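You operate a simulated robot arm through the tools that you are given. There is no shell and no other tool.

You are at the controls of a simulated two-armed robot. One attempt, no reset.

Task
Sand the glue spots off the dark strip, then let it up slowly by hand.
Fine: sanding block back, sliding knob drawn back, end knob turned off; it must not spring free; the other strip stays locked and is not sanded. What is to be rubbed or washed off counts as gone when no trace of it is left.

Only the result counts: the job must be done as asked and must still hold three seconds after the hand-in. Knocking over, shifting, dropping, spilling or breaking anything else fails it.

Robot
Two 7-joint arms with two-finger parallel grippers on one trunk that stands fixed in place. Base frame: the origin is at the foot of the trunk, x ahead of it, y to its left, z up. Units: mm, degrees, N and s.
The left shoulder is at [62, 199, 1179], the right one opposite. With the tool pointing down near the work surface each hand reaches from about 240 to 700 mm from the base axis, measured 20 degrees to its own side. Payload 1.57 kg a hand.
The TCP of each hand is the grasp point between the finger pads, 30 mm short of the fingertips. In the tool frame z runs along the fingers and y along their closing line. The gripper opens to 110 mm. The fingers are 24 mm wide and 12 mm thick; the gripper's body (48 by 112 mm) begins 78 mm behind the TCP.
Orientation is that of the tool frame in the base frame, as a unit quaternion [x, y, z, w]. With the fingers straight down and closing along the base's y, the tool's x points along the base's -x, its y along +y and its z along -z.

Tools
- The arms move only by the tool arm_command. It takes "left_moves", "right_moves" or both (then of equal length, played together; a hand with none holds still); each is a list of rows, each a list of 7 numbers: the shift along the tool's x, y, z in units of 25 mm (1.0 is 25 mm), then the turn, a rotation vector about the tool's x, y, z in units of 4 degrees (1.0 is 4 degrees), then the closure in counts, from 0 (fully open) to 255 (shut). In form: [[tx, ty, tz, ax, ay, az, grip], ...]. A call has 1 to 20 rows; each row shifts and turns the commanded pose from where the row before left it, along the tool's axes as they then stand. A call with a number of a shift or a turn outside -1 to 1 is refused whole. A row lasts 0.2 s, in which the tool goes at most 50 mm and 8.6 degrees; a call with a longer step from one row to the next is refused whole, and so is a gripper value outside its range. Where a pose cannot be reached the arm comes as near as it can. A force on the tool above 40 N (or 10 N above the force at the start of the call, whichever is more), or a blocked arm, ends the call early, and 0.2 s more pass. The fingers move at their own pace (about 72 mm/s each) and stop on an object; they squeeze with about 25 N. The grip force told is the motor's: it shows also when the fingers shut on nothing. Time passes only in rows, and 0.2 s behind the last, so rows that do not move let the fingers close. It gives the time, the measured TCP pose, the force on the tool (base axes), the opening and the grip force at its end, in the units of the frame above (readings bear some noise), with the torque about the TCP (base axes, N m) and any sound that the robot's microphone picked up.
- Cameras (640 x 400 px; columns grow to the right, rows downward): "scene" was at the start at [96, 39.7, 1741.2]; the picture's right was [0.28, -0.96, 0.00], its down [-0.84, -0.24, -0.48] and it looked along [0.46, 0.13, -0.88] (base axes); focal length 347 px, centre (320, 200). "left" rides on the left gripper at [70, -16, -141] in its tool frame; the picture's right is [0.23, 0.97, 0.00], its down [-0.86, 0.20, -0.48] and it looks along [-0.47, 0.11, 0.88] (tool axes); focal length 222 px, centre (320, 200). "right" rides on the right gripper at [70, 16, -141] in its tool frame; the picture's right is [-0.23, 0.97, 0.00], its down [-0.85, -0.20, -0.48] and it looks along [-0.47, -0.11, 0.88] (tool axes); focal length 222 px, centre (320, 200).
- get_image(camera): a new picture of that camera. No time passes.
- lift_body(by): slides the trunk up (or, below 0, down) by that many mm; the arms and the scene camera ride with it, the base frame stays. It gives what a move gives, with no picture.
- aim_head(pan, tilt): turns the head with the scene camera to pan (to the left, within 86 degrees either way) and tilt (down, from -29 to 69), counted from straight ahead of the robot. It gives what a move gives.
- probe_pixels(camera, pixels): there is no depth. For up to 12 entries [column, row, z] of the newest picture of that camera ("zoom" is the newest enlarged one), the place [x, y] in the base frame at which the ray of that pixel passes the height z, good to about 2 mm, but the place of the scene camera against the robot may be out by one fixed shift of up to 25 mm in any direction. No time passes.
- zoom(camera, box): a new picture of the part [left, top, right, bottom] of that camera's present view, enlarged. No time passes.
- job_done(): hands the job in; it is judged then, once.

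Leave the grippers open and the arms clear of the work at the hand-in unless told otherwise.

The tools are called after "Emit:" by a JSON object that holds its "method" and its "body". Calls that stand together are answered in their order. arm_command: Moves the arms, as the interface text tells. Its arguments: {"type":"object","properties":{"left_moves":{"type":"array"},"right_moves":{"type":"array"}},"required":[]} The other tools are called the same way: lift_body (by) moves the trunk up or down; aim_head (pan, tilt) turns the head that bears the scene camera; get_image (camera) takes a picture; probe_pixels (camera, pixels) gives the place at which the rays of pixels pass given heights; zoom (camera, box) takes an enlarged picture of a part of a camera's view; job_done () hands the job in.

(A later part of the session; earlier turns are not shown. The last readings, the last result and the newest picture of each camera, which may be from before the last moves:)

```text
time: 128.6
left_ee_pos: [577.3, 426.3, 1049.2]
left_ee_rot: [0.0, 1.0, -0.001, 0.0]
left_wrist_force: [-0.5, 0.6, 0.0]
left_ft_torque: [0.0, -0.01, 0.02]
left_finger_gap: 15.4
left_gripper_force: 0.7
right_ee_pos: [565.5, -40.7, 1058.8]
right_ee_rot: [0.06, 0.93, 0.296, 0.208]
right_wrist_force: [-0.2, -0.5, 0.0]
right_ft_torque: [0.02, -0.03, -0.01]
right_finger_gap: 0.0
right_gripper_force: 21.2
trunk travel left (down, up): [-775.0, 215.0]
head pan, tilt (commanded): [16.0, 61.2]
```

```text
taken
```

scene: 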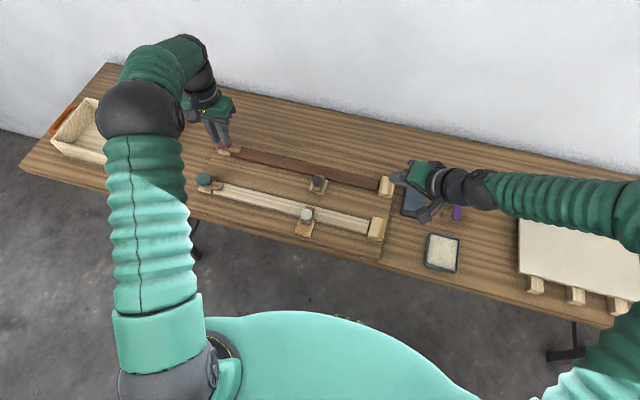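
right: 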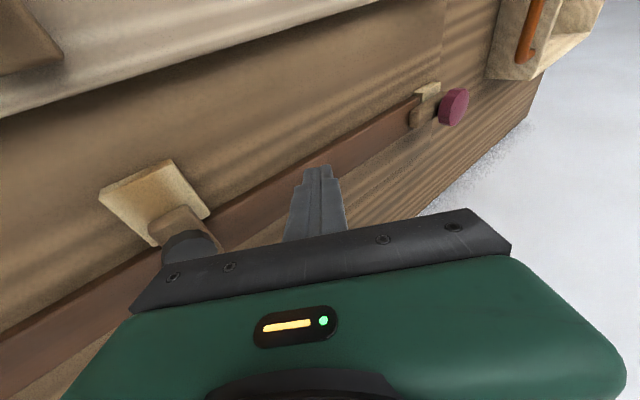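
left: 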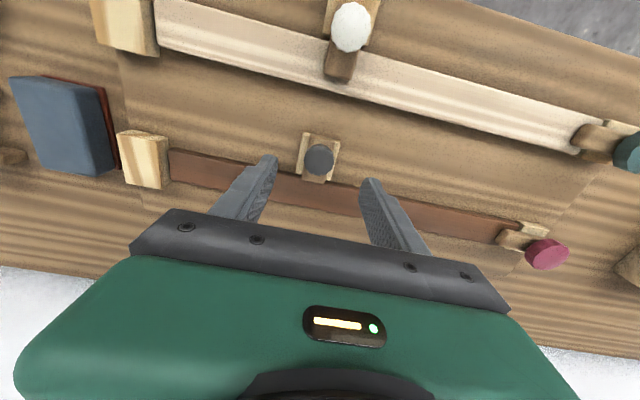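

The way is free. The right hand goes over the strip to about (651,253,960), fingertips about z 927.

Emit:
{"method": "arm_command", "body": {"right_moves": [[0.085, 0.568, 0.806, 0, 0, 0, 255], [0.085, 0.568, 0.806, 0, 0, 0, 255], [0.085, 0.568, 0.806, 0, 0, 0, 255], [0.085, 0.568, 0.806, 0, 0, 0, 255], [0.085, 0.568, 0.806, 0, 0, 0, 255], [0.085, 0.568, 0.806, 0, 0, 0, 255], [0.085, 0.568, 0.806, 0, 0, 0, 255], [0.085, 0.568, 0.806, 0, 0, 0, 255], [0.085, 0.568, 0.806, 0, 0, 0, 255], [0.085, 0.568, 0.806, 0, 0, 0, 255], [0.085, 0.568, 0.806, 0, 0, 0, 255], [0.085, 0.568, 0.806, 0, 0, 0, 255], [0.085, 0.568, 0.806, 0, 0, 0, 255]]}}

Emit:
{"method": "get_image", "body": {"camera": "right"}}

Emit:
{"method": "get_image", "body": {"camera": "left"}}

Emit:
{"method": "zoom", "body": {"camera": "scene", "box": [205, 80, 365, 180]}}

```text
time: 131.4
left_ee_pos: [577.3, 426.1, 1050.2]
left_ee_rot: [-0.001, 1.0, -0.002, 0.001]
left_wrist_force: [0.4, -0.7, -0.3]
left_ft_torque: [-0.01, 0.01, 0.0]
left_finger_gap: 0.0
left_gripper_force: 21.6
right_ee_pos: [651.1, 254.7, 959.3]
right_ee_rot: [0.061, 0.931, 0.295, 0.208]
right_wrist_force: [-0.5, -0.5, 0.0]
right_ft_torque: [0.03, -0.01, -0.01]
right_finger_gap: 0.2
right_gripper_force: 20.9
trunk travel left (down, up): [-775.0, 215.0]
head pan, tilt (commanded): [16.0, 61.2]
```

```text
taken
```

right: 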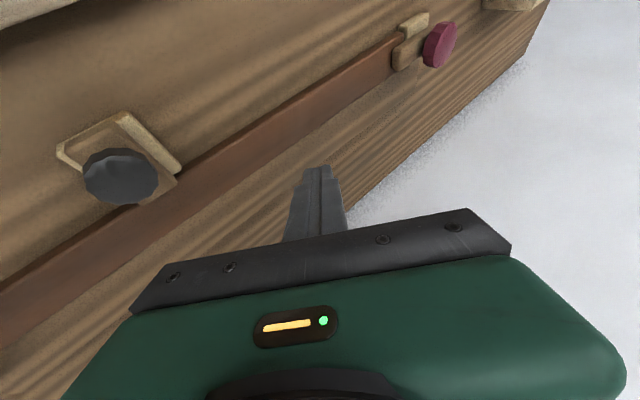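

```text
taken
```

left: 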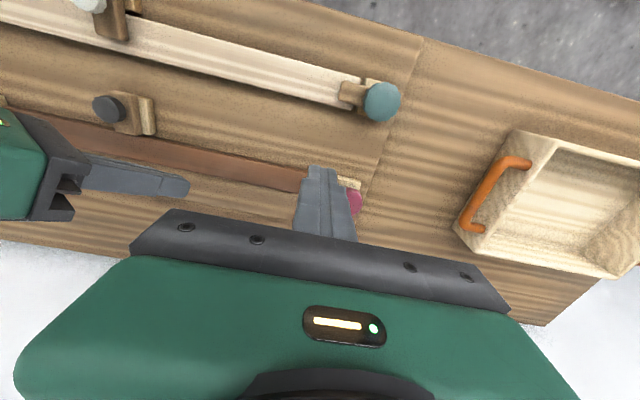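

```text
4.00 times, centred on (285, 130) of scene
```

zoom: 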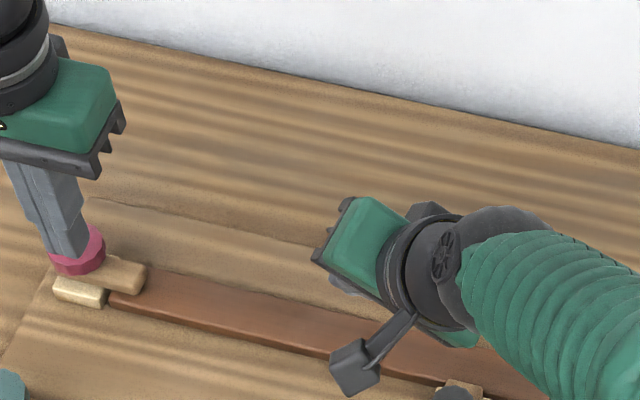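

The right hand stands over (651,255). Before pressing, I bring the left hand into its pitched pose above the +x side of the button's tip (about (673,444), tips at z≈930), fingers closed.

Emit:
{"method": "arm_command", "body": {"left_moves": [[0, 0, 0, 0, -0.833, 0, 255], [0, 0, 0, 0, -0.833, 0, 255], [0, 0, 0, 0, -0.833, 0, 255], [0, 0, 0, 0, -0.833, 0, 255], [0, 0, 0, 0, -0.833, 0, 255], [0, 0, 0, 0, -0.833, 0, 255], [-0.397, 0.12, 0.783, 0, 0, 0, 255], [-0.397, 0.12, 0.783, 0, 0, 0, 255], [-0.397, 0.12, 0.783, 0, 0, 0, 255], [-0.397, 0.12, 0.783, 0, 0, 0, 255], [-0.397, 0.12, 0.783, 0, 0, 0, 255], [-0.397, 0.12, 0.783, 0, 0, 0, 255], [0, 0, 0, 0, 0, 0, 255]]}}

Emit:
{"method": "get_image", "body": {"camera": "left"}}

Emit:
{"method": "zoom", "body": {"camera": "scene", "box": [205, 80, 365, 180]}}

```text
time: 134.2
left_ee_pos: [670.8, 443.2, 959.8]
left_ee_rot: [-0.001, 0.985, -0.001, 0.174]
left_wrist_force: [-0.4, 0.3, 0.3]
left_ft_torque: [0.0, -0.01, 0.06]
left_finger_gap: 0.0
left_gripper_force: 21.5
right_ee_pos: [650.2, 254.2, 959.9]
right_ee_rot: [0.061, 0.93, 0.296, 0.208]
right_wrist_force: [-0.5, 0.3, 0.3]
right_ft_torque: [-0.03, 0.02, -0.02]
right_finger_gap: 0.0
right_gripper_force: 21.3
trunk travel left (down, up): [-775.0, 215.0]
head pan, tilt (commanded): [16.0, 61.2]
```

```text
taken
```

left: 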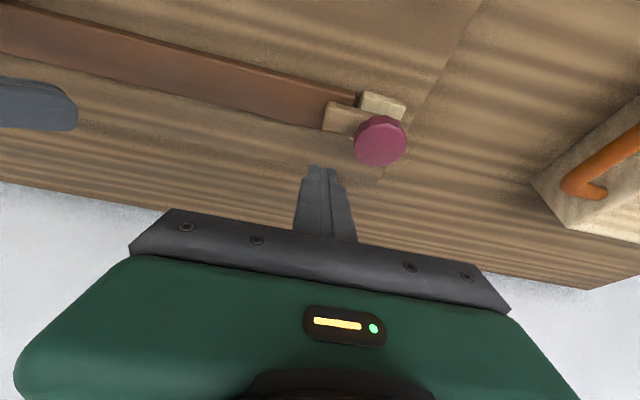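

```text
4.00 times, centred on (285, 130) of scene
```

zoom: 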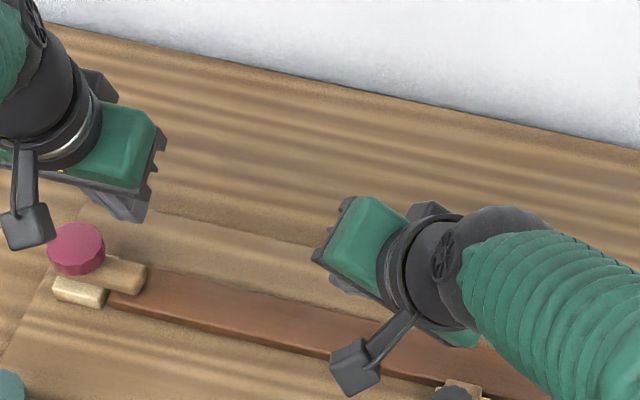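

A good view of the button. I measure it in the left camera: arm edges and knob centre.

Emit:
{"method": "zoom", "body": {"camera": "left", "box": [290, 75, 450, 175]}}

```text
4.00 times, centred on (370, 125) of left
```

zoom: 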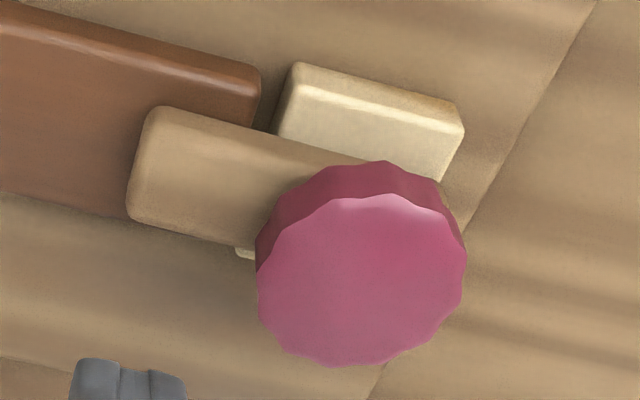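

Emit:
{"method": "probe_pixels", "body": {"camera": "zoom", "pixels": [[155, 108, 885], [132, 215, 885], [140, 215, 872], [361, 280, 908], [256, 270, 908], [466, 260, 908], [260, 90, 870], [296, 65, 866], [463, 130, 866], [240, 250, 868], [245, 240, 885]]}}

```text
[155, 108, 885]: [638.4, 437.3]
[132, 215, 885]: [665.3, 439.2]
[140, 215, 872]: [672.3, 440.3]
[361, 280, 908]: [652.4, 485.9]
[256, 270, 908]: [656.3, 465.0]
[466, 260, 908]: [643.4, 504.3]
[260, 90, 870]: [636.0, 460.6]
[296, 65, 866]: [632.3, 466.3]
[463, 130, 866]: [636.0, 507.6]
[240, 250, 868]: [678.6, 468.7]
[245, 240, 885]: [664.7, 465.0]
```

Button arm: x 639–665, tip y≈437; pivot at (652.4,486). Now the right hand goes down to the strip: 45 mm first, then by feel.

Emit:
{"method": "arm_command", "body": {"right_moves": [[0.208, -0.344, 0.445, 0, 0, 0, 255], [0.208, -0.344, 0.445, 0, 0, 0, 255], [0.208, -0.344, 0.445, 0, 0, 0, 255], [0, 0, 0, 0, 0, 0, 255]]}}

Emit:
{"method": "get_image", "body": {"camera": "left"}}

Emit:
{"method": "get_image", "body": {"camera": "right"}}

```text
time: 135.2
left_ee_pos: [671.3, 443.1, 959.7]
left_ee_rot: [0.0, 0.985, -0.001, 0.173]
left_wrist_force: [-0.2, 0.1, -0.2]
left_ft_torque: [0.0, -0.01, 0.03]
left_finger_gap: 0.0
left_gripper_force: 21.3
right_ee_pos: [652.6, 253.6, 918.5]
right_ee_rot: [0.063, 0.93, 0.295, 0.208]
right_wrist_force: [0.0, -0.1, 0.3]
right_ft_torque: [-0.03, 0.01, -0.01]
right_finger_gap: 0.1
right_gripper_force: 21.4
trunk travel left (down, up): [-775.0, 215.0]
head pan, tilt (commanded): [16.0, 61.2]
```

```text
taken
```

left: 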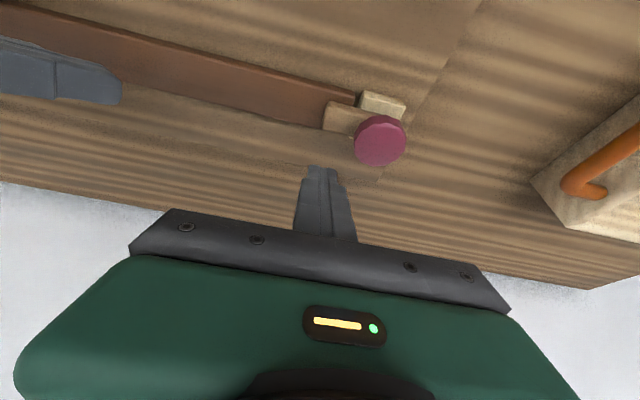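

```text
taken
```

right: 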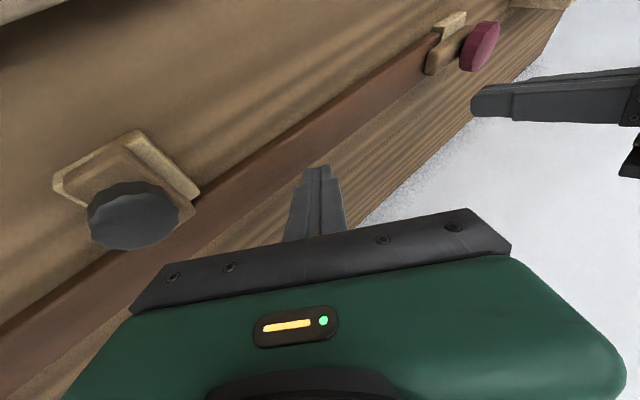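

The tip is over the strip, about 15 mm above it. I go on down 2 mm a row, checking the force.

Emit:
{"method": "arm_command", "body": {"right_moves": [[0.0277, -0.0459, 0.0594, 0, 0, 0, 255], [0.0277, -0.0459, 0.0594, 0, 0, 0, 255], [0.0277, -0.0459, 0.0594, 0, 0, 0, 255], [0.0277, -0.0459, 0.0594, 0, 0, 0, 255], [0, 0, 0, 0, 0, 0, 255]]}}

Emit:
{"method": "arm_command", "body": {"right_moves": [[0.0139, -0.023, 0.0297, 0, 0, 0, 255], [0.0139, -0.023, 0.0297, 0, 0, 0, 255], [0.0139, -0.023, 0.0297, 0, 0, 0, 255], [0, 0, 0, 0, 0, 0, 255]]}}

```text
time: 136.4
left_ee_pos: [671.1, 444.1, 959.4]
left_ee_rot: [-0.001, 0.985, -0.001, 0.174]
left_wrist_force: [-0.3, 0.2, -0.6]
left_ft_torque: [0.01, 0.0, -0.01]
left_finger_gap: 0.0
left_gripper_force: 21.3
right_ee_pos: [652.9, 253.1, 907.2]
right_ee_rot: [0.062, 0.93, 0.296, 0.209]
right_wrist_force: [0.7, -0.4, -0.8]
right_ft_torque: [0.03, 0.01, -0.02]
right_finger_gap: 0.0
right_gripper_force: 21.3
trunk travel left (down, up): [-775.0, 215.0]
head pan, tilt (commanded): [16.0, 61.2]
```

```text
time: 137.4
left_ee_pos: [670.9, 444.2, 960.0]
left_ee_rot: [-0.001, 0.985, -0.001, 0.174]
left_wrist_force: [-0.2, 0.1, 0.6]
left_ft_torque: [-0.03, 0.0, 0.0]
left_finger_gap: 0.0
left_gripper_force: 21.3
right_ee_pos: [655.7, 251.9, 904.8]
right_ee_rot: [0.063, 0.93, 0.296, 0.208]
right_wrist_force: [-0.1, 0.1, 2.1]
right_ft_torque: [0.01, -0.06, 0.02]
right_finger_gap: 0.0
right_gripper_force: 20.7
trunk travel left (down, up): [-775.0, 215.0]
head pan, tilt (commanded): [16.0, 61.2]
```

First touch at z≈904.8 (2 N). Now the left finger goes down beside the button's +x side: TCP to about (676,444,908), lowest corner near z 876.

Emit:
{"method": "arm_command", "body": {"left_moves": [[-0.15, 0, 0.05, 0, 0, 0, 255], [0.13, 0, 0.5, 0, 0, 0, 255], [0.13, 0, 0.5, 0, 0, 0, 255], [0.17, 0, 0.45, 0, 0, 0, 255], [0.17, 0, 0.4, 0, 0, 0, 255], [0, 0, 0, 0, 0, 0, 255]]}}

Emit:
{"method": "get_image", "body": {"camera": "left"}}

Emit:
{"method": "zoom", "body": {"camera": "scene", "box": [205, 100, 301, 160]}}

```text
time: 138.8
left_ee_pos: [678.3, 443.3, 909.6]
left_ee_rot: [0.0, 0.985, 0.0, 0.174]
left_wrist_force: [-0.9, 0.1, -0.9]
left_ft_torque: [0.01, 0.02, 0.01]
left_finger_gap: 0.0
left_gripper_force: 21.0
right_ee_pos: [653.7, 252.4, 903.7]
right_ee_rot: [0.064, 0.93, 0.294, 0.209]
right_wrist_force: [4.2, 1.1, 6.4]
right_ft_torque: [0.11, -0.14, -0.02]
right_finger_gap: 0.0
right_gripper_force: 20.8
trunk travel left (down, up): [-775.0, 215.0]
head pan, tilt (commanded): [16.0, 61.2]
```

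```text
taken
```

left: 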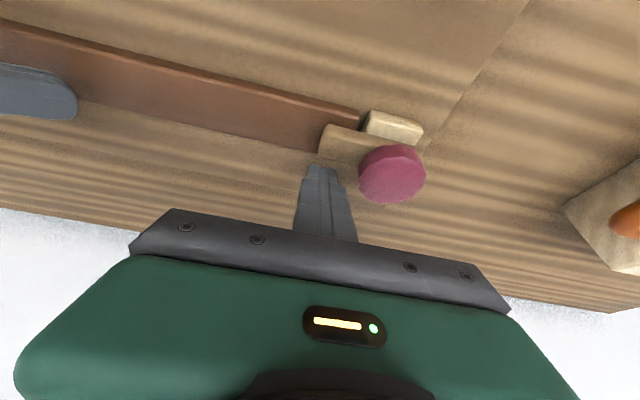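

```text
6.67 times, centred on (253, 130) of scene
```

zoom: 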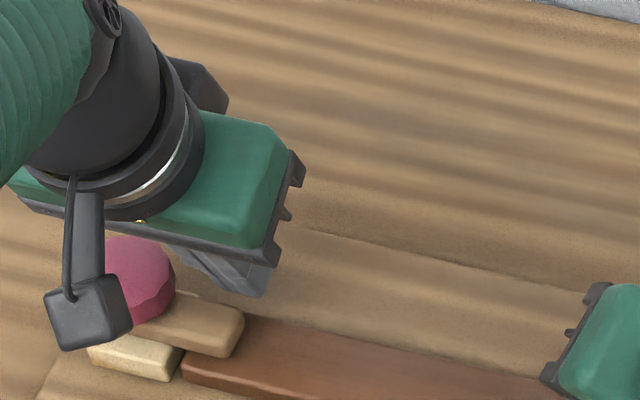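

The left finger stands behind the button tip. Now I press the strip down harder with the right hand, 3 mm more.

Emit:
{"method": "arm_command", "body": {"right_moves": [[0.0139, -0.023, 0.0297, 0, 0, 0, 255], [0.0139, -0.023, 0.0297, 0, 0, 0, 255], [0.0139, -0.023, 0.0297, 0, 0, 0, 255], [0, 0, 0, 0, 0, 0, 255], [0, 0, 0, 0, 0, 0, 255]]}}

Emit:
{"method": "zoom", "body": {"camera": "left", "box": [0, 0, 320, 200]}}

```text
time: 140.0
left_ee_pos: [676.5, 442.6, 911.9]
left_ee_rot: [-0.001, 0.985, -0.001, 0.175]
left_wrist_force: [-1.0, -0.4, 0.7]
left_ft_torque: [-0.03, 0.01, -0.01]
left_finger_gap: 0.0
left_gripper_force: 21.4
right_ee_pos: [654.0, 251.7, 903.5]
right_ee_rot: [0.063, 0.93, 0.296, 0.209]
right_wrist_force: [-3.2, 1.0, 4.9]
right_ft_torque: [0.08, 0.03, 0.01]
right_finger_gap: 0.1
right_gripper_force: 20.8
trunk travel left (down, up): [-775.0, 215.0]
head pan, tilt (commanded): [16.0, 61.2]
```

```text
2.00 times, centred on (160, 100) of left
```

zoom: 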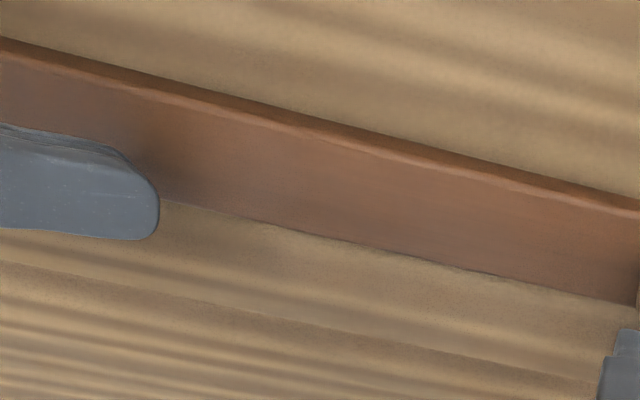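

The force did not rise as expected (4.9 N, with sideways −3 N). I look closer at where the right fingertip stands.

Emit:
{"method": "zoom", "body": {"camera": "right", "box": [220, 60, 460, 210]}}

Emit:
{"method": "zoom", "body": {"camera": "scene", "box": [250, 110, 346, 170]}}

Emit:
{"method": "arm_command", "body": {"right_moves": [[0, 0, 0, 0, 0, 0, 255], [0, 0, 0, 0, 0, 0, 255]]}}

```text
2.67 times, centred on (340, 135) of right
```

zoom: 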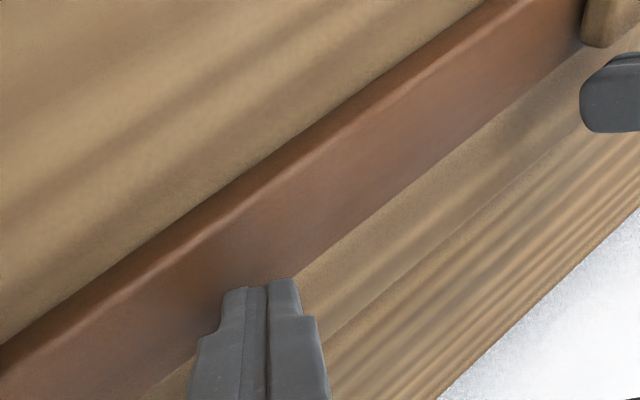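

```text
6.67 times, centred on (298, 140) of scene
```

zoom: 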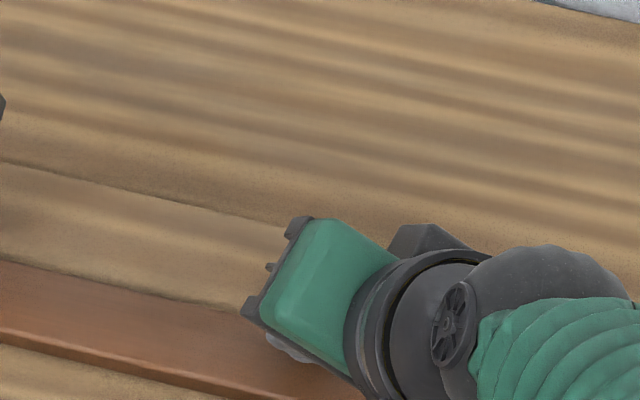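

```text
time: 140.6
left_ee_pos: [677.8, 443.1, 912.1]
left_ee_rot: [0.0, 0.985, -0.001, 0.174]
left_wrist_force: [0.2, 0.5, 0.0]
left_ft_torque: [0.01, 0.01, -0.01]
left_finger_gap: 0.1
left_gripper_force: 21.4
right_ee_pos: [655.1, 251.1, 902.7]
right_ee_rot: [0.063, 0.93, 0.297, 0.209]
right_wrist_force: [-1.7, 1.4, 10.0]
right_ft_torque: [0.19, 0.01, 0.02]
right_finger_gap: 0.1
right_gripper_force: 21.0
trunk travel left (down, up): [-775.0, 215.0]
head pan, tilt (commanded): [16.0, 61.2]
```

The press force settles slowly: now 10 N, tip on the strip a bit to the far side (x≈658). I lift 4 mm, shift 6 mm toward −x to the middle, and press again.

Emit:
{"method": "arm_command", "body": {"right_moves": [[-0.055, 0.092, -0.119, 0, 0, 0, 255], [0.217, 0, -0.1015, 0, 0, 0, 255], [0.0277, -0.0459, 0.0594, 0, 0, 0, 255], [0.0277, -0.0459, 0.0594, 0, 0, 0, 255], [0.0139, -0.023, 0.0297, 0, 0, 0, 255], [0, 0, 0, 0, 0, 0, 255], [0, 0, 0, 0, 0, 0, 255]]}}

Emit:
{"method": "zoom", "body": {"camera": "right", "box": [220, 60, 460, 210]}}

```text
time: 142.2
left_ee_pos: [676.9, 442.3, 912.1]
left_ee_rot: [-0.001, 0.985, 0.0, 0.174]
left_wrist_force: [-0.6, 0.4, 0.7]
left_ft_torque: [-0.02, 0.04, 0.01]
left_finger_gap: 0.0
left_gripper_force: 21.1
right_ee_pos: [644.7, 254.4, 903.0]
right_ee_rot: [0.061, 0.93, 0.297, 0.209]
right_wrist_force: [-5.2, -2.3, 10.2]
right_ft_torque: [0.04, 0.18, 0.07]
right_finger_gap: 0.0
right_gripper_force: 21.4
trunk travel left (down, up): [-775.0, 215.0]
head pan, tilt (commanded): [16.0, 61.2]
```

```text
2.67 times, centred on (340, 135) of right
```

zoom: 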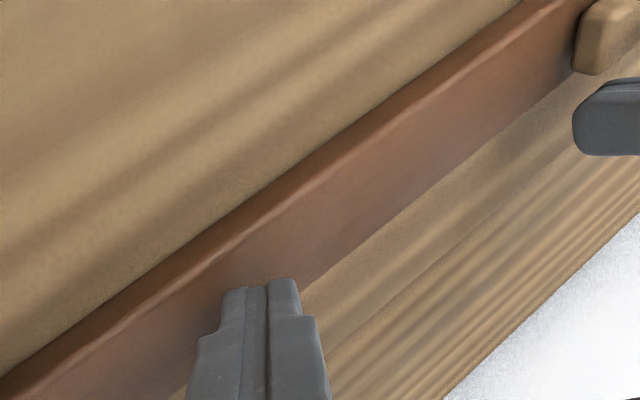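

Emit:
{"method": "arm_command", "body": {"right_moves": [[0.0139, -0.023, 0.0297, 0, 0, 0, 255], [0.0139, -0.023, 0.0297, 0, 0, 0, 255], [0, 0, 0, 0, 0, 0, 255], [0, 0, 0, 0, 0, 0, 255], [0, 0, 0, 0, 0, 0, 255]]}}

```text
time: 143.4
left_ee_pos: [676.9, 442.1, 911.4]
left_ee_rot: [-0.001, 0.984, -0.001, 0.176]
left_wrist_force: [0.3, -0.1, 0.5]
left_ft_torque: [-0.01, -0.01, 0.0]
left_finger_gap: 0.0
left_gripper_force: 21.4
right_ee_pos: [645.5, 253.9, 903.5]
right_ee_rot: [0.06, 0.929, 0.297, 0.211]
right_wrist_force: [0.1, 0.4, 22.1]
right_ft_torque: [0.25, -0.07, 0.0]
right_finger_gap: 0.0
right_gripper_force: 21.2
trunk travel left (down, up): [-775.0, 215.0]
head pan, tilt (commanded): [16.0, 61.2]
```

The strip is pressed with 22 N. Now the left finger lowers 3 mm and pushes the button toward −x, 15 mm first, to feel whether it turns that way.

Emit:
{"method": "arm_command", "body": {"left_moves": [[0.041, 0, 0.113, 0, 0, 0, 255], [0.188, 0, -0.0684, 0, 0, 0, 255], [0.188, 0, -0.0684, 0, 0, 0, 255], [0.188, 0, -0.0684, 0, 0, 0, 255], [0, 0, 0, 0, 0, 0, 255]]}}

Emit:
{"method": "zoom", "body": {"camera": "left", "box": [260, 90, 452, 210]}}

```text
time: 144.6
left_ee_pos: [661.3, 442.9, 911.3]
left_ee_rot: [0.0, 0.984, 0.0, 0.176]
left_wrist_force: [1.1, 0.4, 0.4]
left_ft_torque: [-0.01, -0.03, 0.0]
left_finger_gap: 0.0
left_gripper_force: 21.0
right_ee_pos: [645.9, 253.2, 903.0]
right_ee_rot: [0.062, 0.929, 0.297, 0.21]
right_wrist_force: [3.3, 2.6, 27.0]
right_ft_torque: [0.37, -0.18, -0.02]
right_finger_gap: 0.0
right_gripper_force: 21.4
trunk travel left (down, up): [-775.0, 215.0]
head pan, tilt (commanded): [16.0, 61.2]
```

```text
3.33 times, centred on (356, 150) of left
```

zoom: 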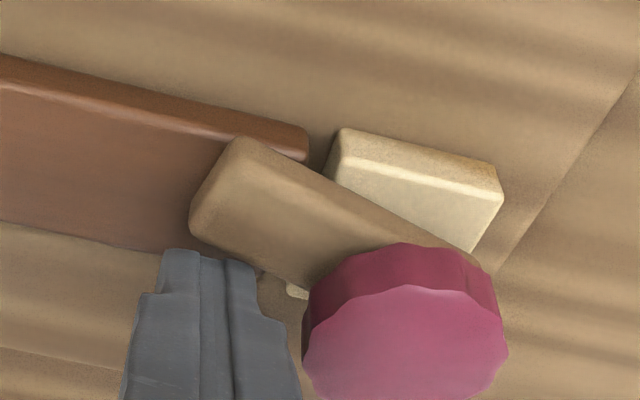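

It turns easily (about 1 N), already 12–15° round. I go on: push further −x, 23 mm.

Emit:
{"method": "arm_command", "body": {"left_moves": [[0.173, -0.04, -0.063, 0, 0, 0, 255], [0.173, -0.04, -0.063, 0, 0, 0, 255], [0.173, -0.04, -0.063, 0, 0, 0, 255], [0.173, -0.04, -0.063, 0, 0, 0, 255], [0.173, -0.04, -0.063, 0, 0, 0, 255]]}}

Emit:
{"method": "zoom", "body": {"camera": "left", "box": [260, 90, 452, 210]}}

```text
time: 145.8
left_ee_pos: [638.1, 436.6, 909.3]
left_ee_rot: [-0.001, 0.985, -0.001, 0.175]
left_wrist_force: [0.1, 0.3, 0.2]
left_ft_torque: [0.0, -0.03, 0.03]
left_finger_gap: 0.0
left_gripper_force: 21.4
right_ee_pos: [645.0, 253.6, 903.7]
right_ee_rot: [0.061, 0.929, 0.297, 0.21]
right_wrist_force: [2.9, 1.5, 26.5]
right_ft_torque: [0.31, -0.15, 0.0]
right_finger_gap: 0.1
right_gripper_force: 21.0
trunk travel left (down, up): [-775.0, 215.0]
head pan, tilt (commanded): [16.0, 61.2]
```

```text
3.33 times, centred on (356, 150) of left
```

zoom: 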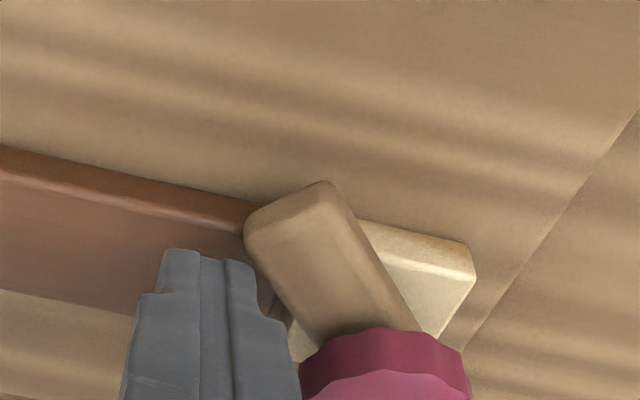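

The button is near 45°. I continue along the arc: −x then diagonally +y.

Emit:
{"method": "arm_command", "body": {"left_moves": [[0.188, 0.04, -0.068, 0, 0, 0, 255], [0.188, 0.04, -0.068, 0, 0, 0, 255], [0.188, 0.04, -0.068, 0, 0, 0, 255], [0.158, 0.16, -0.0575, 0, 0, 0, 255], [0.158, 0.16, -0.0575, 0, 0, 0, 255]]}}

Emit:
{"method": "zoom", "body": {"camera": "left", "box": [260, 90, 452, 210]}}

```text
time: 147.0
left_ee_pos: [615.7, 448.1, 910.3]
left_ee_rot: [0.0, 0.985, -0.001, 0.175]
left_wrist_force: [0.1, 0.4, 1.1]
left_ft_torque: [0.0, 0.02, -0.02]
left_finger_gap: 0.0
left_gripper_force: 21.1
right_ee_pos: [643.5, 253.9, 903.6]
right_ee_rot: [0.062, 0.929, 0.297, 0.211]
right_wrist_force: [2.2, 1.4, 25.5]
right_ft_torque: [0.3, -0.17, 0.01]
right_finger_gap: 0.1
right_gripper_force: 21.6
trunk travel left (down, up): [-775.0, 215.0]
head pan, tilt (commanded): [16.0, 61.2]
```

```text
3.33 times, centred on (356, 150) of left
```

zoom: 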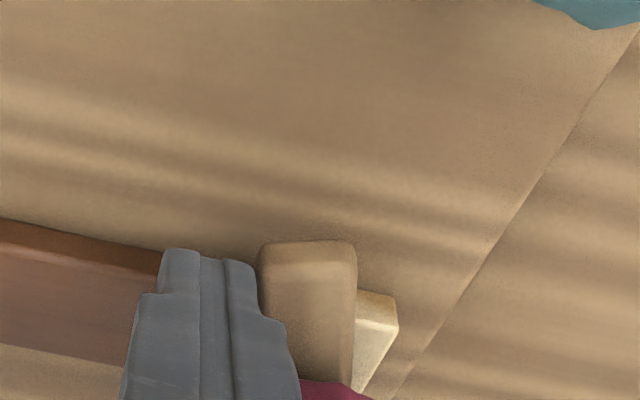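

About 75° now. I push on to a full quarter turn.

Emit:
{"method": "arm_command", "body": {"left_moves": [[0.177, 0.16, -0.064, 0, 0, 0, 255], [0.177, 0.16, -0.064, 0, 0, 0, 255], [0.177, 0.16, -0.064, 0, 0, 0, 255], [0.075, 0.16, -0.027, 0, 0, 0, 255], [0.075, 0.16, -0.027, 0, 0, 0, 255], [0, 0, 0, 0, 0, 0, 255]]}}

Emit:
{"method": "get_image", "body": {"camera": "left"}}

Emit:
{"method": "zoom", "body": {"camera": "scene", "box": [200, 110, 296, 170]}}

```text
time: 148.4
left_ee_pos: [598.7, 465.6, 910.1]
left_ee_rot: [0.001, 0.984, -0.001, 0.176]
left_wrist_force: [13.3, -15.5, 0.6]
left_ft_torque: [-0.39, -0.34, -0.43]
left_finger_gap: 0.0
left_gripper_force: 21.5
right_ee_pos: [644.6, 252.6, 902.2]
right_ee_rot: [0.062, 0.929, 0.298, 0.209]
right_wrist_force: [-3.7, 11.7, 28.4]
right_ft_torque: [0.67, 0.08, 0.1]
right_finger_gap: 0.0
right_gripper_force: 21.1
trunk travel left (down, up): [-775.0, 215.0]
head pan, tilt (commanded): [16.0, 61.2]
```

```text
taken
```

left: 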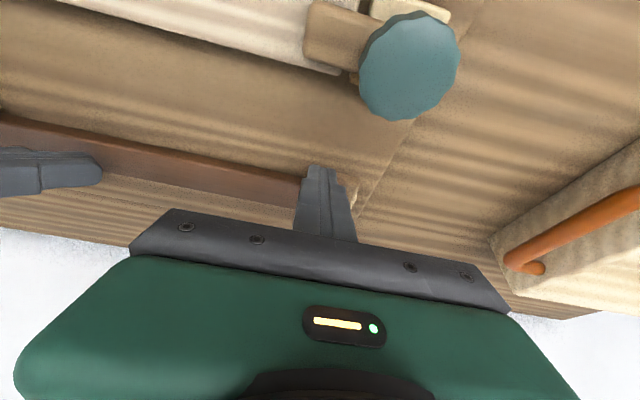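

```text
6.67 times, centred on (248, 140) of scene
```

zoom: 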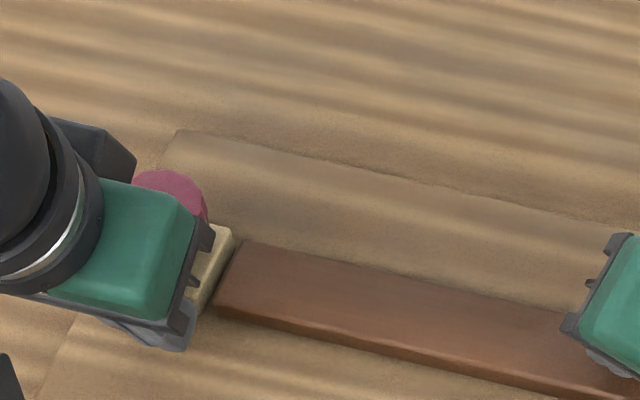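

The button hit its end stop (left force 13/−15 N): the knob is off. The right hand still holds the strip flat (28 N down). I back the left finger off in −y, raise it and draw it away, right hand still holding.

Emit:
{"method": "arm_command", "body": {"left_moves": [[0, -0.16, 0, 0, 0, 0, 255], [0, -0.16, 0, 0, 0, 0, 255], [-0.1, -0.05, -0.3, 0, 0, 0, 255], [-0.205, 0, -0.564, 0, 0, 0, 255], [-0.205, 0, -0.564, 0, 0, 0, 255], [-0.205, 0, -0.564, 0, 0, 0, 255], [-0.205, 0, -0.564, 0, 0, 0, 255], [0.3, 0.5, -0.5, 0, 0, 0, 255], [0.3, 0.5, -0.5, 0, 0, 0, 255]]}}

Emit:
{"method": "get_image", "body": {"camera": "left"}}

Emit:
{"method": "zoom", "body": {"camera": "scene", "box": [200, 110, 296, 170]}}

Emit:
{"method": "get_image", "body": {"camera": "right"}}

```text
time: 150.4
left_ee_pos: [571.2, 483.2, 997.5]
left_ee_rot: [0.0, 0.984, -0.001, 0.176]
left_wrist_force: [0.0, 0.8, 0.3]
left_ft_torque: [0.01, 0.03, 0.03]
left_finger_gap: 0.0
left_gripper_force: 21.1
right_ee_pos: [644.0, 252.7, 903.6]
right_ee_rot: [0.062, 0.93, 0.297, 0.209]
right_wrist_force: [1.4, -1.5, 26.2]
right_ft_torque: [0.22, -0.14, -0.04]
right_finger_gap: 0.1
right_gripper_force: 21.3
trunk travel left (down, up): [-775.0, 215.0]
head pan, tilt (commanded): [16.0, 61.2]
```

```text
taken
```

left: 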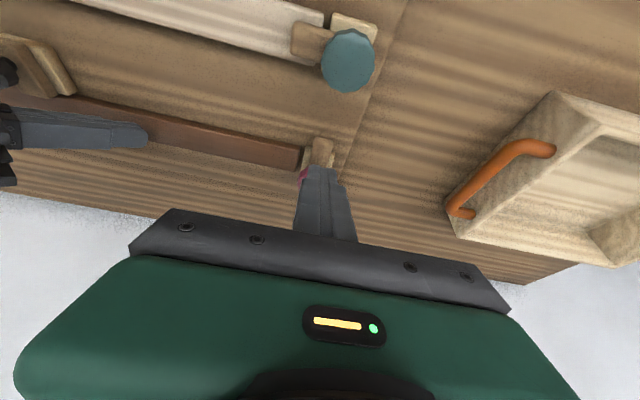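

```text
6.67 times, centred on (248, 140) of scene
```

zoom: 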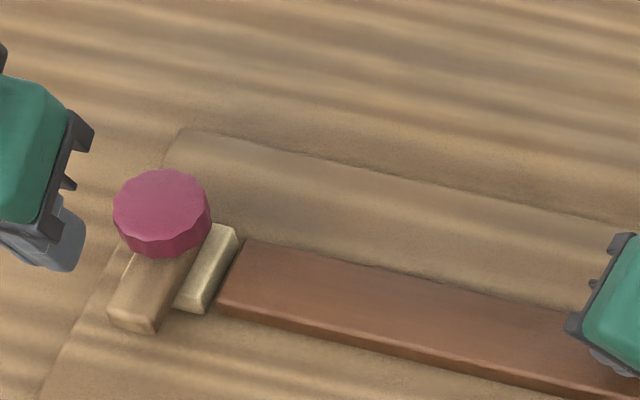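

```text
taken
```

right: 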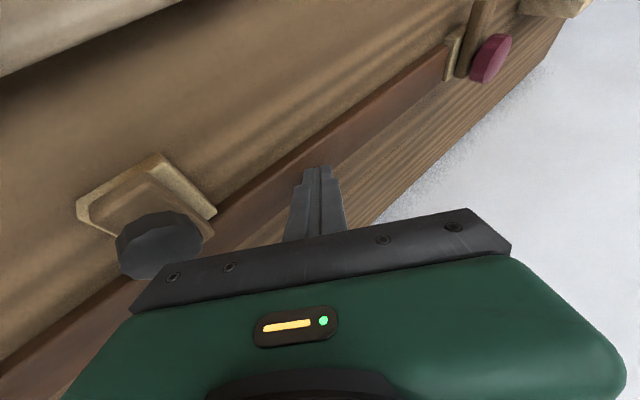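

The button points to −x, a full quarter turn off; both latches are free and the strip is held only by the right hand (26 N). I take the left hand further away, then let the strip up very slowly: 1 mm per row.

Emit:
{"method": "arm_command", "body": {"left_moves": [[0.8, 0.3, -0.5, 0, 0, 0, 255], [0.8, 0.3, -0.5, 0, 0, 0, 255], [0.8, 0, -0.3, 0, 0, 0, 255], [0.8, 0, 0, 0, 0, 0, 255], [0, 0, 0, 0, 0, 0, 255]]}}

Emit:
{"method": "get_image", "body": {"camera": "left"}}

Emit:
{"method": "arm_command", "body": {"right_moves": [[-0.0139, 0.023, -0.0297, 0, 0, 0, 255], [-0.0139, 0.023, -0.0297, 0, 0, 0, 255], [-0.0139, 0.023, -0.0297, 0, 0, 0, 255]]}}

```text
time: 151.6
left_ee_pos: [486.0, 498.9, 1000.1]
left_ee_rot: [0.0, 0.985, 0.0, 0.175]
left_wrist_force: [-0.4, -0.2, -0.7]
left_ft_torque: [0.0, -0.03, 0.01]
left_finger_gap: 0.0
left_gripper_force: 21.3
right_ee_pos: [644.4, 252.5, 903.3]
right_ee_rot: [0.061, 0.929, 0.298, 0.21]
right_wrist_force: [1.1, -0.4, 25.7]
right_ft_torque: [0.28, -0.12, -0.04]
right_finger_gap: 0.2
right_gripper_force: 21.0
trunk travel left (down, up): [-775.0, 215.0]
head pan, tilt (commanded): [16.0, 61.2]
```

```text
taken
```

left: 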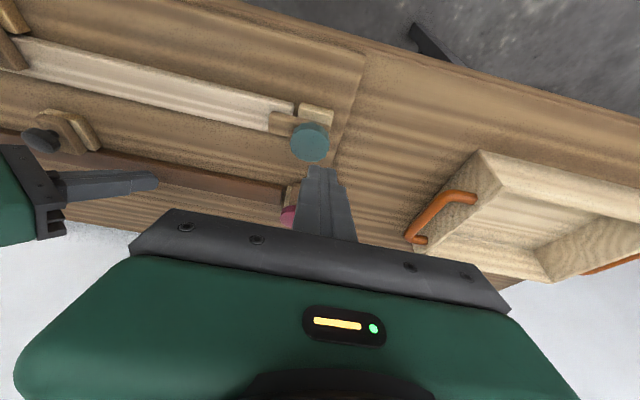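

```text
time: 152.4
left_ee_pos: [486.7, 500.2, 1000.2]
left_ee_rot: [-0.001, 0.985, 0.0, 0.174]
left_wrist_force: [0.0, -0.9, -0.8]
left_ft_torque: [-0.01, -0.01, 0.0]
left_finger_gap: 0.3
left_gripper_force: 21.6
right_ee_pos: [644.6, 253.4, 903.4]
right_ee_rot: [0.06, 0.93, 0.297, 0.208]
right_wrist_force: [7.4, -2.6, 19.3]
right_ft_torque: [0.13, -0.25, -0.07]
right_finger_gap: 0.2
right_gripper_force: 20.8
trunk travel left (down, up): [-775.0, 215.0]
head pan, tilt (commanded): [16.0, 61.2]
```

Force falls to 19 N, strip still down. I go on in small steps.

Emit:
{"method": "arm_command", "body": {"right_moves": [[-0.0139, 0.023, -0.0297, 0, 0, 0, 255], [-0.0139, 0.023, -0.0297, 0, 0, 0, 255], [0, 0, 0, 0, 0, 0, 255]]}}

Emit:
{"method": "arm_command", "body": {"right_moves": [[-0.0139, 0.023, -0.0297, 0, 0, 0, 255], [-0.0139, 0.023, -0.0297, 0, 0, 0, 255], [0, 0, 0, 0, 0, 0, 255]]}}

Emit:
{"method": "zoom", "body": {"camera": "left", "box": [20, 90, 340, 290]}}

```text
time: 153.2
left_ee_pos: [487.2, 498.2, 999.6]
left_ee_rot: [-0.001, 0.985, -0.001, 0.174]
left_wrist_force: [0.5, 0.6, 0.3]
left_ft_torque: [0.0, 0.01, 0.02]
left_finger_gap: 0.2
left_gripper_force: 21.3
right_ee_pos: [643.8, 253.4, 904.3]
right_ee_rot: [0.06, 0.93, 0.296, 0.207]
right_wrist_force: [4.4, -4.4, 9.5]
right_ft_torque: [-0.03, -0.15, -0.07]
right_finger_gap: 0.0
right_gripper_force: 21.4
trunk travel left (down, up): [-775.0, 215.0]
head pan, tilt (commanded): [16.0, 61.2]
```

```text
time: 154.0
left_ee_pos: [486.6, 500.5, 1000.0]
left_ee_rot: [-0.001, 0.985, -0.001, 0.175]
left_wrist_force: [0.4, -0.7, -0.7]
left_ft_torque: [0.0, 0.04, 0.01]
left_finger_gap: 0.0
left_gripper_force: 21.3
right_ee_pos: [644.0, 254.4, 906.7]
right_ee_rot: [0.061, 0.931, 0.296, 0.207]
right_wrist_force: [-2.4, -4.4, 5.4]
right_ft_torque: [-0.09, 0.06, 0.02]
right_finger_gap: 0.0
right_gripper_force: 20.8
trunk travel left (down, up): [-775.0, 215.0]
head pan, tilt (commanded): [16.0, 61.2]
```

```text
2.00 times, centred on (180, 190) of left
```

zoom: 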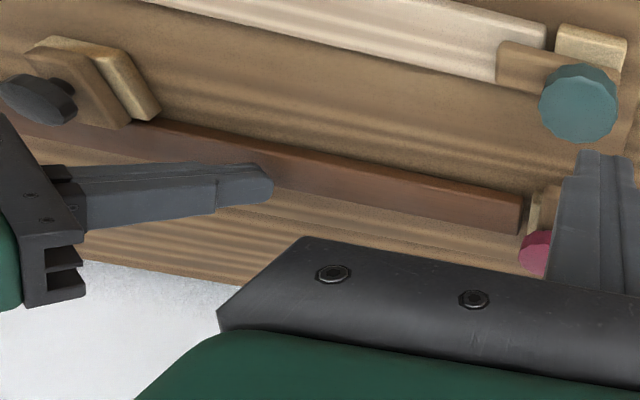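

At z 906.7 the finger still feels about 5 N: the strip now follows upward. I go on slowly at the same rate.

Emit:
{"method": "arm_command", "body": {"right_moves": [[-0.0139, 0.023, -0.0297, 0, 0, 0, 255], [-0.0139, 0.023, -0.0297, 0, 0, 0, 255], [-0.0139, 0.023, -0.0297, 0, 0, 0, 255], [-0.0139, 0.023, -0.0297, 0, 0, 0, 255]]}}

Emit:
{"method": "zoom", "body": {"camera": "left", "box": [20, 90, 340, 290]}}

```text
time: 155.0
left_ee_pos: [487.0, 500.6, 1000.5]
left_ee_rot: [-0.001, 0.985, -0.001, 0.175]
left_wrist_force: [1.2, -0.8, -0.8]
left_ft_torque: [-0.01, -0.02, 0.0]
left_finger_gap: 0.2
left_gripper_force: 21.4
right_ee_pos: [644.5, 255.3, 910.0]
right_ee_rot: [0.06, 0.93, 0.297, 0.208]
right_wrist_force: [-2.9, -3.2, 4.9]
right_ft_torque: [-0.05, 0.09, 0.03]
right_finger_gap: 0.0
right_gripper_force: 21.4
trunk travel left (down, up): [-775.0, 215.0]
head pan, tilt (commanded): [16.0, 61.2]
```

```text
2.00 times, centred on (180, 190) of left
```

zoom: 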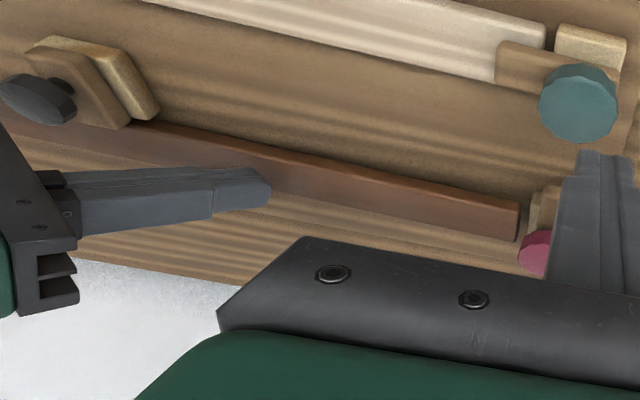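

The left end visibly lifts; the hinge is at the right end, and the finger keeps about 5 N on it. I continue, 10 rows of 1.2 mm.

Emit:
{"method": "arm_command", "body": {"right_moves": [[-0.017, 0.027, -0.036, 0, 0, 0, 255], [-0.017, 0.027, -0.036, 0, 0, 0, 255], [-0.017, 0.027, -0.036, 0, 0, 0, 255], [-0.017, 0.027, -0.036, 0, 0, 0, 255], [-0.017, 0.027, -0.036, 0, 0, 0, 255], [-0.017, 0.027, -0.036, 0, 0, 0, 255], [-0.017, 0.027, -0.036, 0, 0, 0, 255], [-0.017, 0.027, -0.036, 0, 0, 0, 255]]}}

Emit:
{"method": "zoom", "body": {"camera": "left", "box": [20, 90, 340, 290]}}

```text
time: 156.8
left_ee_pos: [488.6, 499.7, 999.7]
left_ee_rot: [-0.001, 0.985, -0.001, 0.175]
left_wrist_force: [-0.4, 0.2, -1.4]
left_ft_torque: [0.0, -0.01, -0.03]
left_finger_gap: 0.0
left_gripper_force: 21.7
right_ee_pos: [645.5, 253.8, 919.3]
right_ee_rot: [0.061, 0.931, 0.296, 0.207]
right_wrist_force: [-0.7, -1.2, 1.7]
right_ft_torque: [-0.03, 0.05, 0.03]
right_finger_gap: 0.0
right_gripper_force: 20.9
trunk travel left (down, up): [-775.0, 215.0]
head pan, tilt (commanded): [16.0, 61.2]
```

```text
2.00 times, centred on (180, 190) of left
```

zoom: 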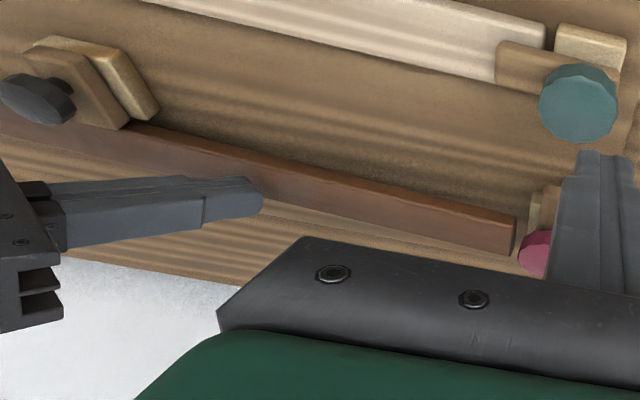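

Force is down to 1.7 N after 15 mm of lift: nearly relaxed. I go on slowly until the finger leaves it.

Emit:
{"method": "arm_command", "body": {"right_moves": [[-0.0139, 0.023, -0.0297, 0, 0, 0, 255], [-0.0139, 0.023, -0.0297, 0, 0, 0, 255], [-0.0139, 0.023, -0.0297, 0, 0, 0, 255], [-0.0139, 0.023, -0.0297, 0, 0, 0, 255]]}}

Emit:
{"method": "arm_command", "body": {"right_moves": [[-0.0139, 0.023, -0.0297, 0, 0, 0, 255], [-0.0139, 0.023, -0.0297, 0, 0, 0, 255], [-0.0139, 0.023, -0.0297, 0, 0, 0, 255], [0, 0, 0, 0, 0, 0, 255]]}}

Emit:
{"method": "zoom", "body": {"camera": "left", "box": [20, 90, 340, 290]}}

```text
time: 157.8
left_ee_pos: [488.4, 499.9, 999.2]
left_ee_rot: [-0.001, 0.985, -0.001, 0.173]
left_wrist_force: [0.1, -0.5, 0.3]
left_ft_torque: [-0.03, -0.01, -0.01]
left_finger_gap: 0.0
left_gripper_force: 21.6
right_ee_pos: [645.5, 255.5, 923.6]
right_ee_rot: [0.06, 0.93, 0.297, 0.207]
right_wrist_force: [0.7, -2.2, 1.8]
right_ft_torque: [-0.06, -0.05, -0.02]
right_finger_gap: 0.2
right_gripper_force: 21.7
trunk travel left (down, up): [-775.0, 215.0]
head pan, tilt (commanded): [16.0, 61.2]
```

```text
time: 158.8
left_ee_pos: [487.8, 500.8, 999.1]
left_ee_rot: [-0.002, 0.985, 0.0, 0.173]
left_wrist_force: [-0.2, 0.8, -0.3]
left_ft_torque: [0.01, 0.02, 0.01]
left_finger_gap: 0.0
left_gripper_force: 21.4
right_ee_pos: [644.8, 255.4, 926.2]
right_ee_rot: [0.061, 0.93, 0.297, 0.208]
right_wrist_force: [0.5, -0.9, 0.9]
right_ft_torque: [-0.05, 0.03, -0.04]
right_finger_gap: 0.0
right_gripper_force: 21.3
trunk travel left (down, up): [-775.0, 215.0]
head pan, tilt (commanded): [16.0, 61.2]
```

```text
2.00 times, centred on (180, 190) of left
```

zoom: 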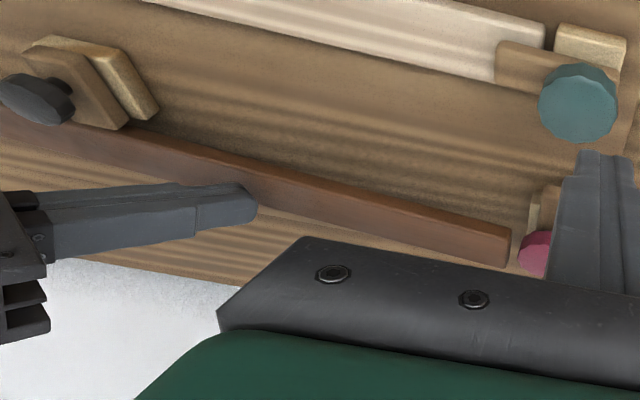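

Force about 1 N, strip still following. I go on, and compare the strip's end in the picture each time.

Emit:
{"method": "arm_command", "body": {"right_moves": [[-0.0139, 0.023, -0.0297, 0, 0, 0, 255], [-0.0139, 0.023, -0.0297, 0, 0, 0, 255], [-0.0139, 0.023, -0.0297, 0, 0, 0, 255], [-0.0139, 0.023, -0.0297, 0, 0, 0, 255], [-0.0139, 0.023, -0.0297, 0, 0, 0, 255], [0, 0, 0, 0, 0, 0, 255]]}}

Emit:
{"method": "zoom", "body": {"camera": "left", "box": [20, 90, 340, 290]}}

Emit:
{"method": "arm_command", "body": {"right_moves": [[-0.0139, 0.023, -0.0297, 0, 0, 0, 255], [-0.0139, 0.023, -0.0297, 0, 0, 0, 255], [-0.0139, 0.023, -0.0297, 0, 0, 0, 255], [-0.0139, 0.023, -0.0297, 0, 0, 0, 255], [-0.0139, 0.023, -0.0297, 0, 0, 0, 255], [0, 0, 0, 0, 0, 0, 255]]}}

Emit:
{"method": "zoom", "body": {"camera": "left", "box": [20, 90, 340, 290]}}

```text
time: 160.2
left_ee_pos: [488.2, 500.1, 998.6]
left_ee_rot: [-0.001, 0.985, -0.001, 0.174]
left_wrist_force: [-0.2, -0.3, 0.1]
left_ft_torque: [0.01, 0.0, -0.01]
left_finger_gap: 0.1
left_gripper_force: 20.7
right_ee_pos: [644.6, 253.8, 930.9]
right_ee_rot: [0.06, 0.931, 0.296, 0.207]
right_wrist_force: [-0.1, -0.7, 0.3]
right_ft_torque: [0.03, 0.03, 0.01]
right_finger_gap: 0.0
right_gripper_force: 21.2
trunk travel left (down, up): [-775.0, 215.0]
head pan, tilt (commanded): [16.0, 61.2]
```

```text
2.00 times, centred on (180, 190) of left
```

zoom: 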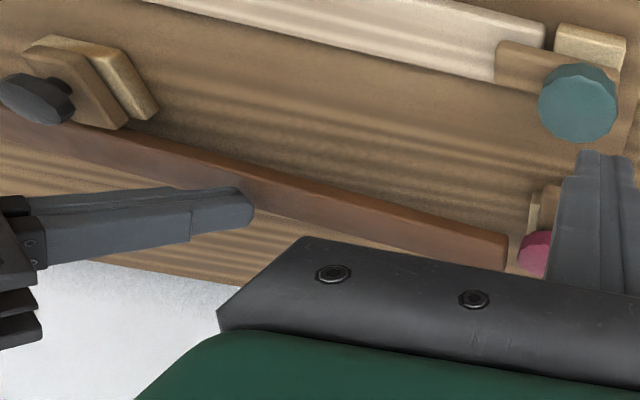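

```text
time: 161.6
left_ee_pos: [488.6, 500.4, 1000.2]
left_ee_rot: [-0.001, 0.985, 0.0, 0.174]
left_wrist_force: [0.1, 0.0, 0.1]
left_ft_torque: [-0.01, 0.0, -0.02]
left_finger_gap: 0.0
left_gripper_force: 21.2
right_ee_pos: [644.1, 255.3, 936.4]
right_ee_rot: [0.061, 0.931, 0.296, 0.207]
right_wrist_force: [-0.5, -0.6, -0.2]
right_ft_torque: [-0.02, -0.01, -0.01]
right_finger_gap: 0.2
right_gripper_force: 20.9
trunk travel left (down, up): [-775.0, 215.0]
head pan, tilt (commanded): [16.0, 61.2]
```

```text
2.00 times, centred on (180, 190) of left
```

zoom: 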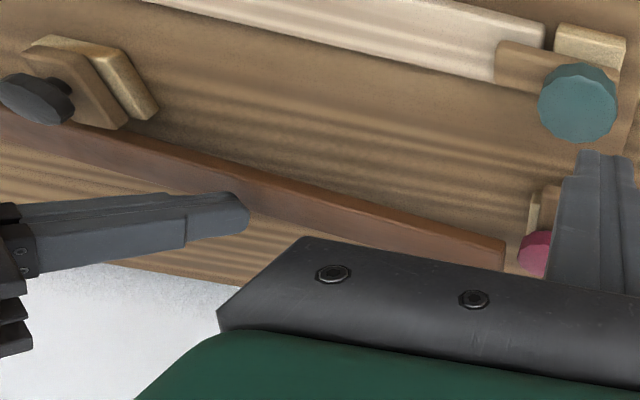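

Force is now zero. I wait a moment without moving and look whether the strip still comes up to the finger.

Emit:
{"method": "arm_command", "body": {"right_moves": [[0, 0, 0, 0, 0, 0, 255], [0, 0, 0, 0, 0, 0, 255], [0, 0, 0, 0, 0, 0, 255], [0, 0, 0, 0, 0, 0, 255], [0, 0, 0, 0, 0, 0, 255]]}}

Emit:
{"method": "zoom", "body": {"camera": "left", "box": [20, 90, 340, 290]}}

Emit:
{"method": "zoom", "body": {"camera": "right", "box": [220, 60, 460, 210]}}

```text
time: 162.8
left_ee_pos: [488.2, 500.3, 998.6]
left_ee_rot: [0.0, 0.985, -0.001, 0.174]
left_wrist_force: [-0.1, -0.7, -0.5]
left_ft_torque: [0.0, -0.02, 0.01]
left_finger_gap: 0.0
left_gripper_force: 21.5
right_ee_pos: [644.5, 254.5, 936.0]
right_ee_rot: [0.06, 0.931, 0.296, 0.207]
right_wrist_force: [-0.7, -0.5, 0.9]
right_ft_torque: [-0.01, 0.01, 0.03]
right_finger_gap: 0.0
right_gripper_force: 21.7
trunk travel left (down, up): [-775.0, 215.0]
head pan, tilt (commanded): [16.0, 61.2]
```

```text
2.00 times, centred on (180, 190) of left
```

zoom: 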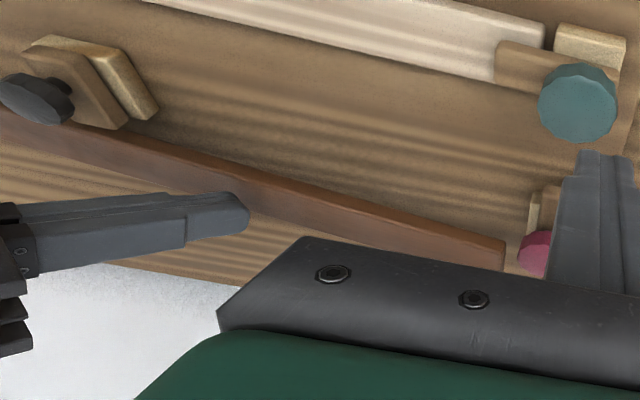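

```text
2.67 times, centred on (340, 135) of right
```

zoom: 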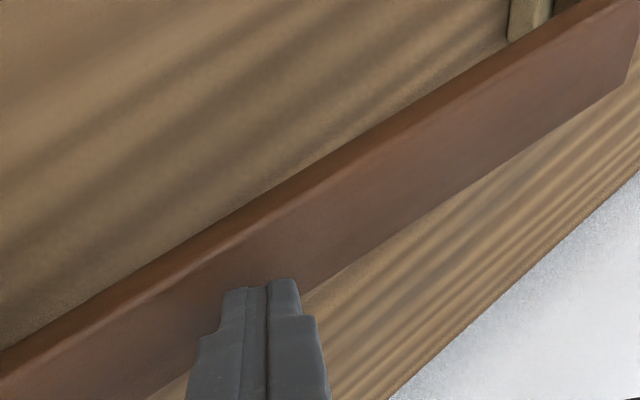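

Unmoved while waiting. I raise 5 mm more and compare.

Emit:
{"method": "arm_command", "body": {"right_moves": [[-0.0139, 0.023, -0.0297, 0, 0, 0, 255], [-0.0139, 0.023, -0.0297, 0, 0, 0, 255], [-0.0139, 0.023, -0.0297, 0, 0, 0, 255], [-0.0139, 0.023, -0.0297, 0, 0, 0, 255], [-0.0139, 0.023, -0.0297, 0, 0, 0, 255], [0, 0, 0, 0, 0, 0, 255], [0, 0, 0, 0, 0, 0, 255]]}}

Emit:
{"method": "zoom", "body": {"camera": "left", "box": [20, 90, 340, 290]}}

Emit:
{"method": "zoom", "body": {"camera": "right", "box": [220, 60, 460, 210]}}

```text
time: 164.4
left_ee_pos: [488.7, 501.4, 999.4]
left_ee_rot: [-0.001, 0.985, -0.001, 0.173]
left_wrist_force: [0.5, -1.1, -0.4]
left_ft_torque: [0.03, -0.01, 0.0]
left_finger_gap: 0.0
left_gripper_force: 21.6
right_ee_pos: [643.9, 254.7, 940.5]
right_ee_rot: [0.061, 0.931, 0.295, 0.208]
right_wrist_force: [-0.8, 1.4, -0.3]
right_ft_torque: [-0.01, 0.03, -0.02]
right_finger_gap: 0.0
right_gripper_force: 20.9
trunk travel left (down, up): [-775.0, 215.0]
head pan, tilt (commanded): [16.0, 61.2]
```

```text
2.00 times, centred on (180, 190) of left
```

zoom: 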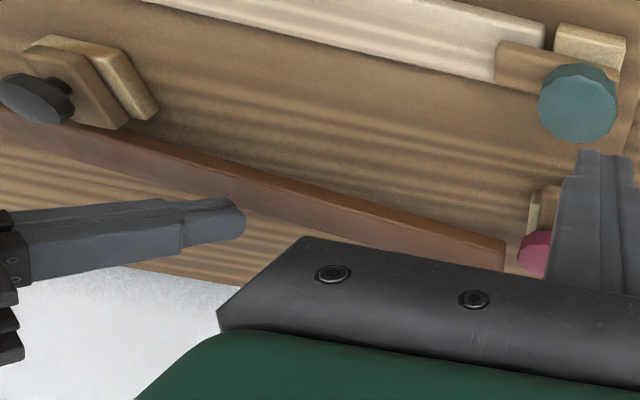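

```text
2.67 times, centred on (340, 135) of right
```

zoom: 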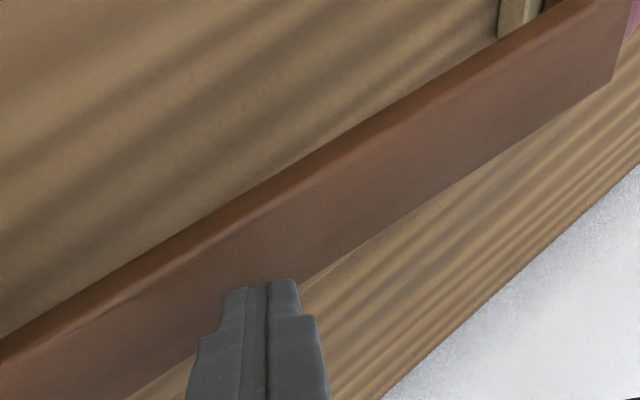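

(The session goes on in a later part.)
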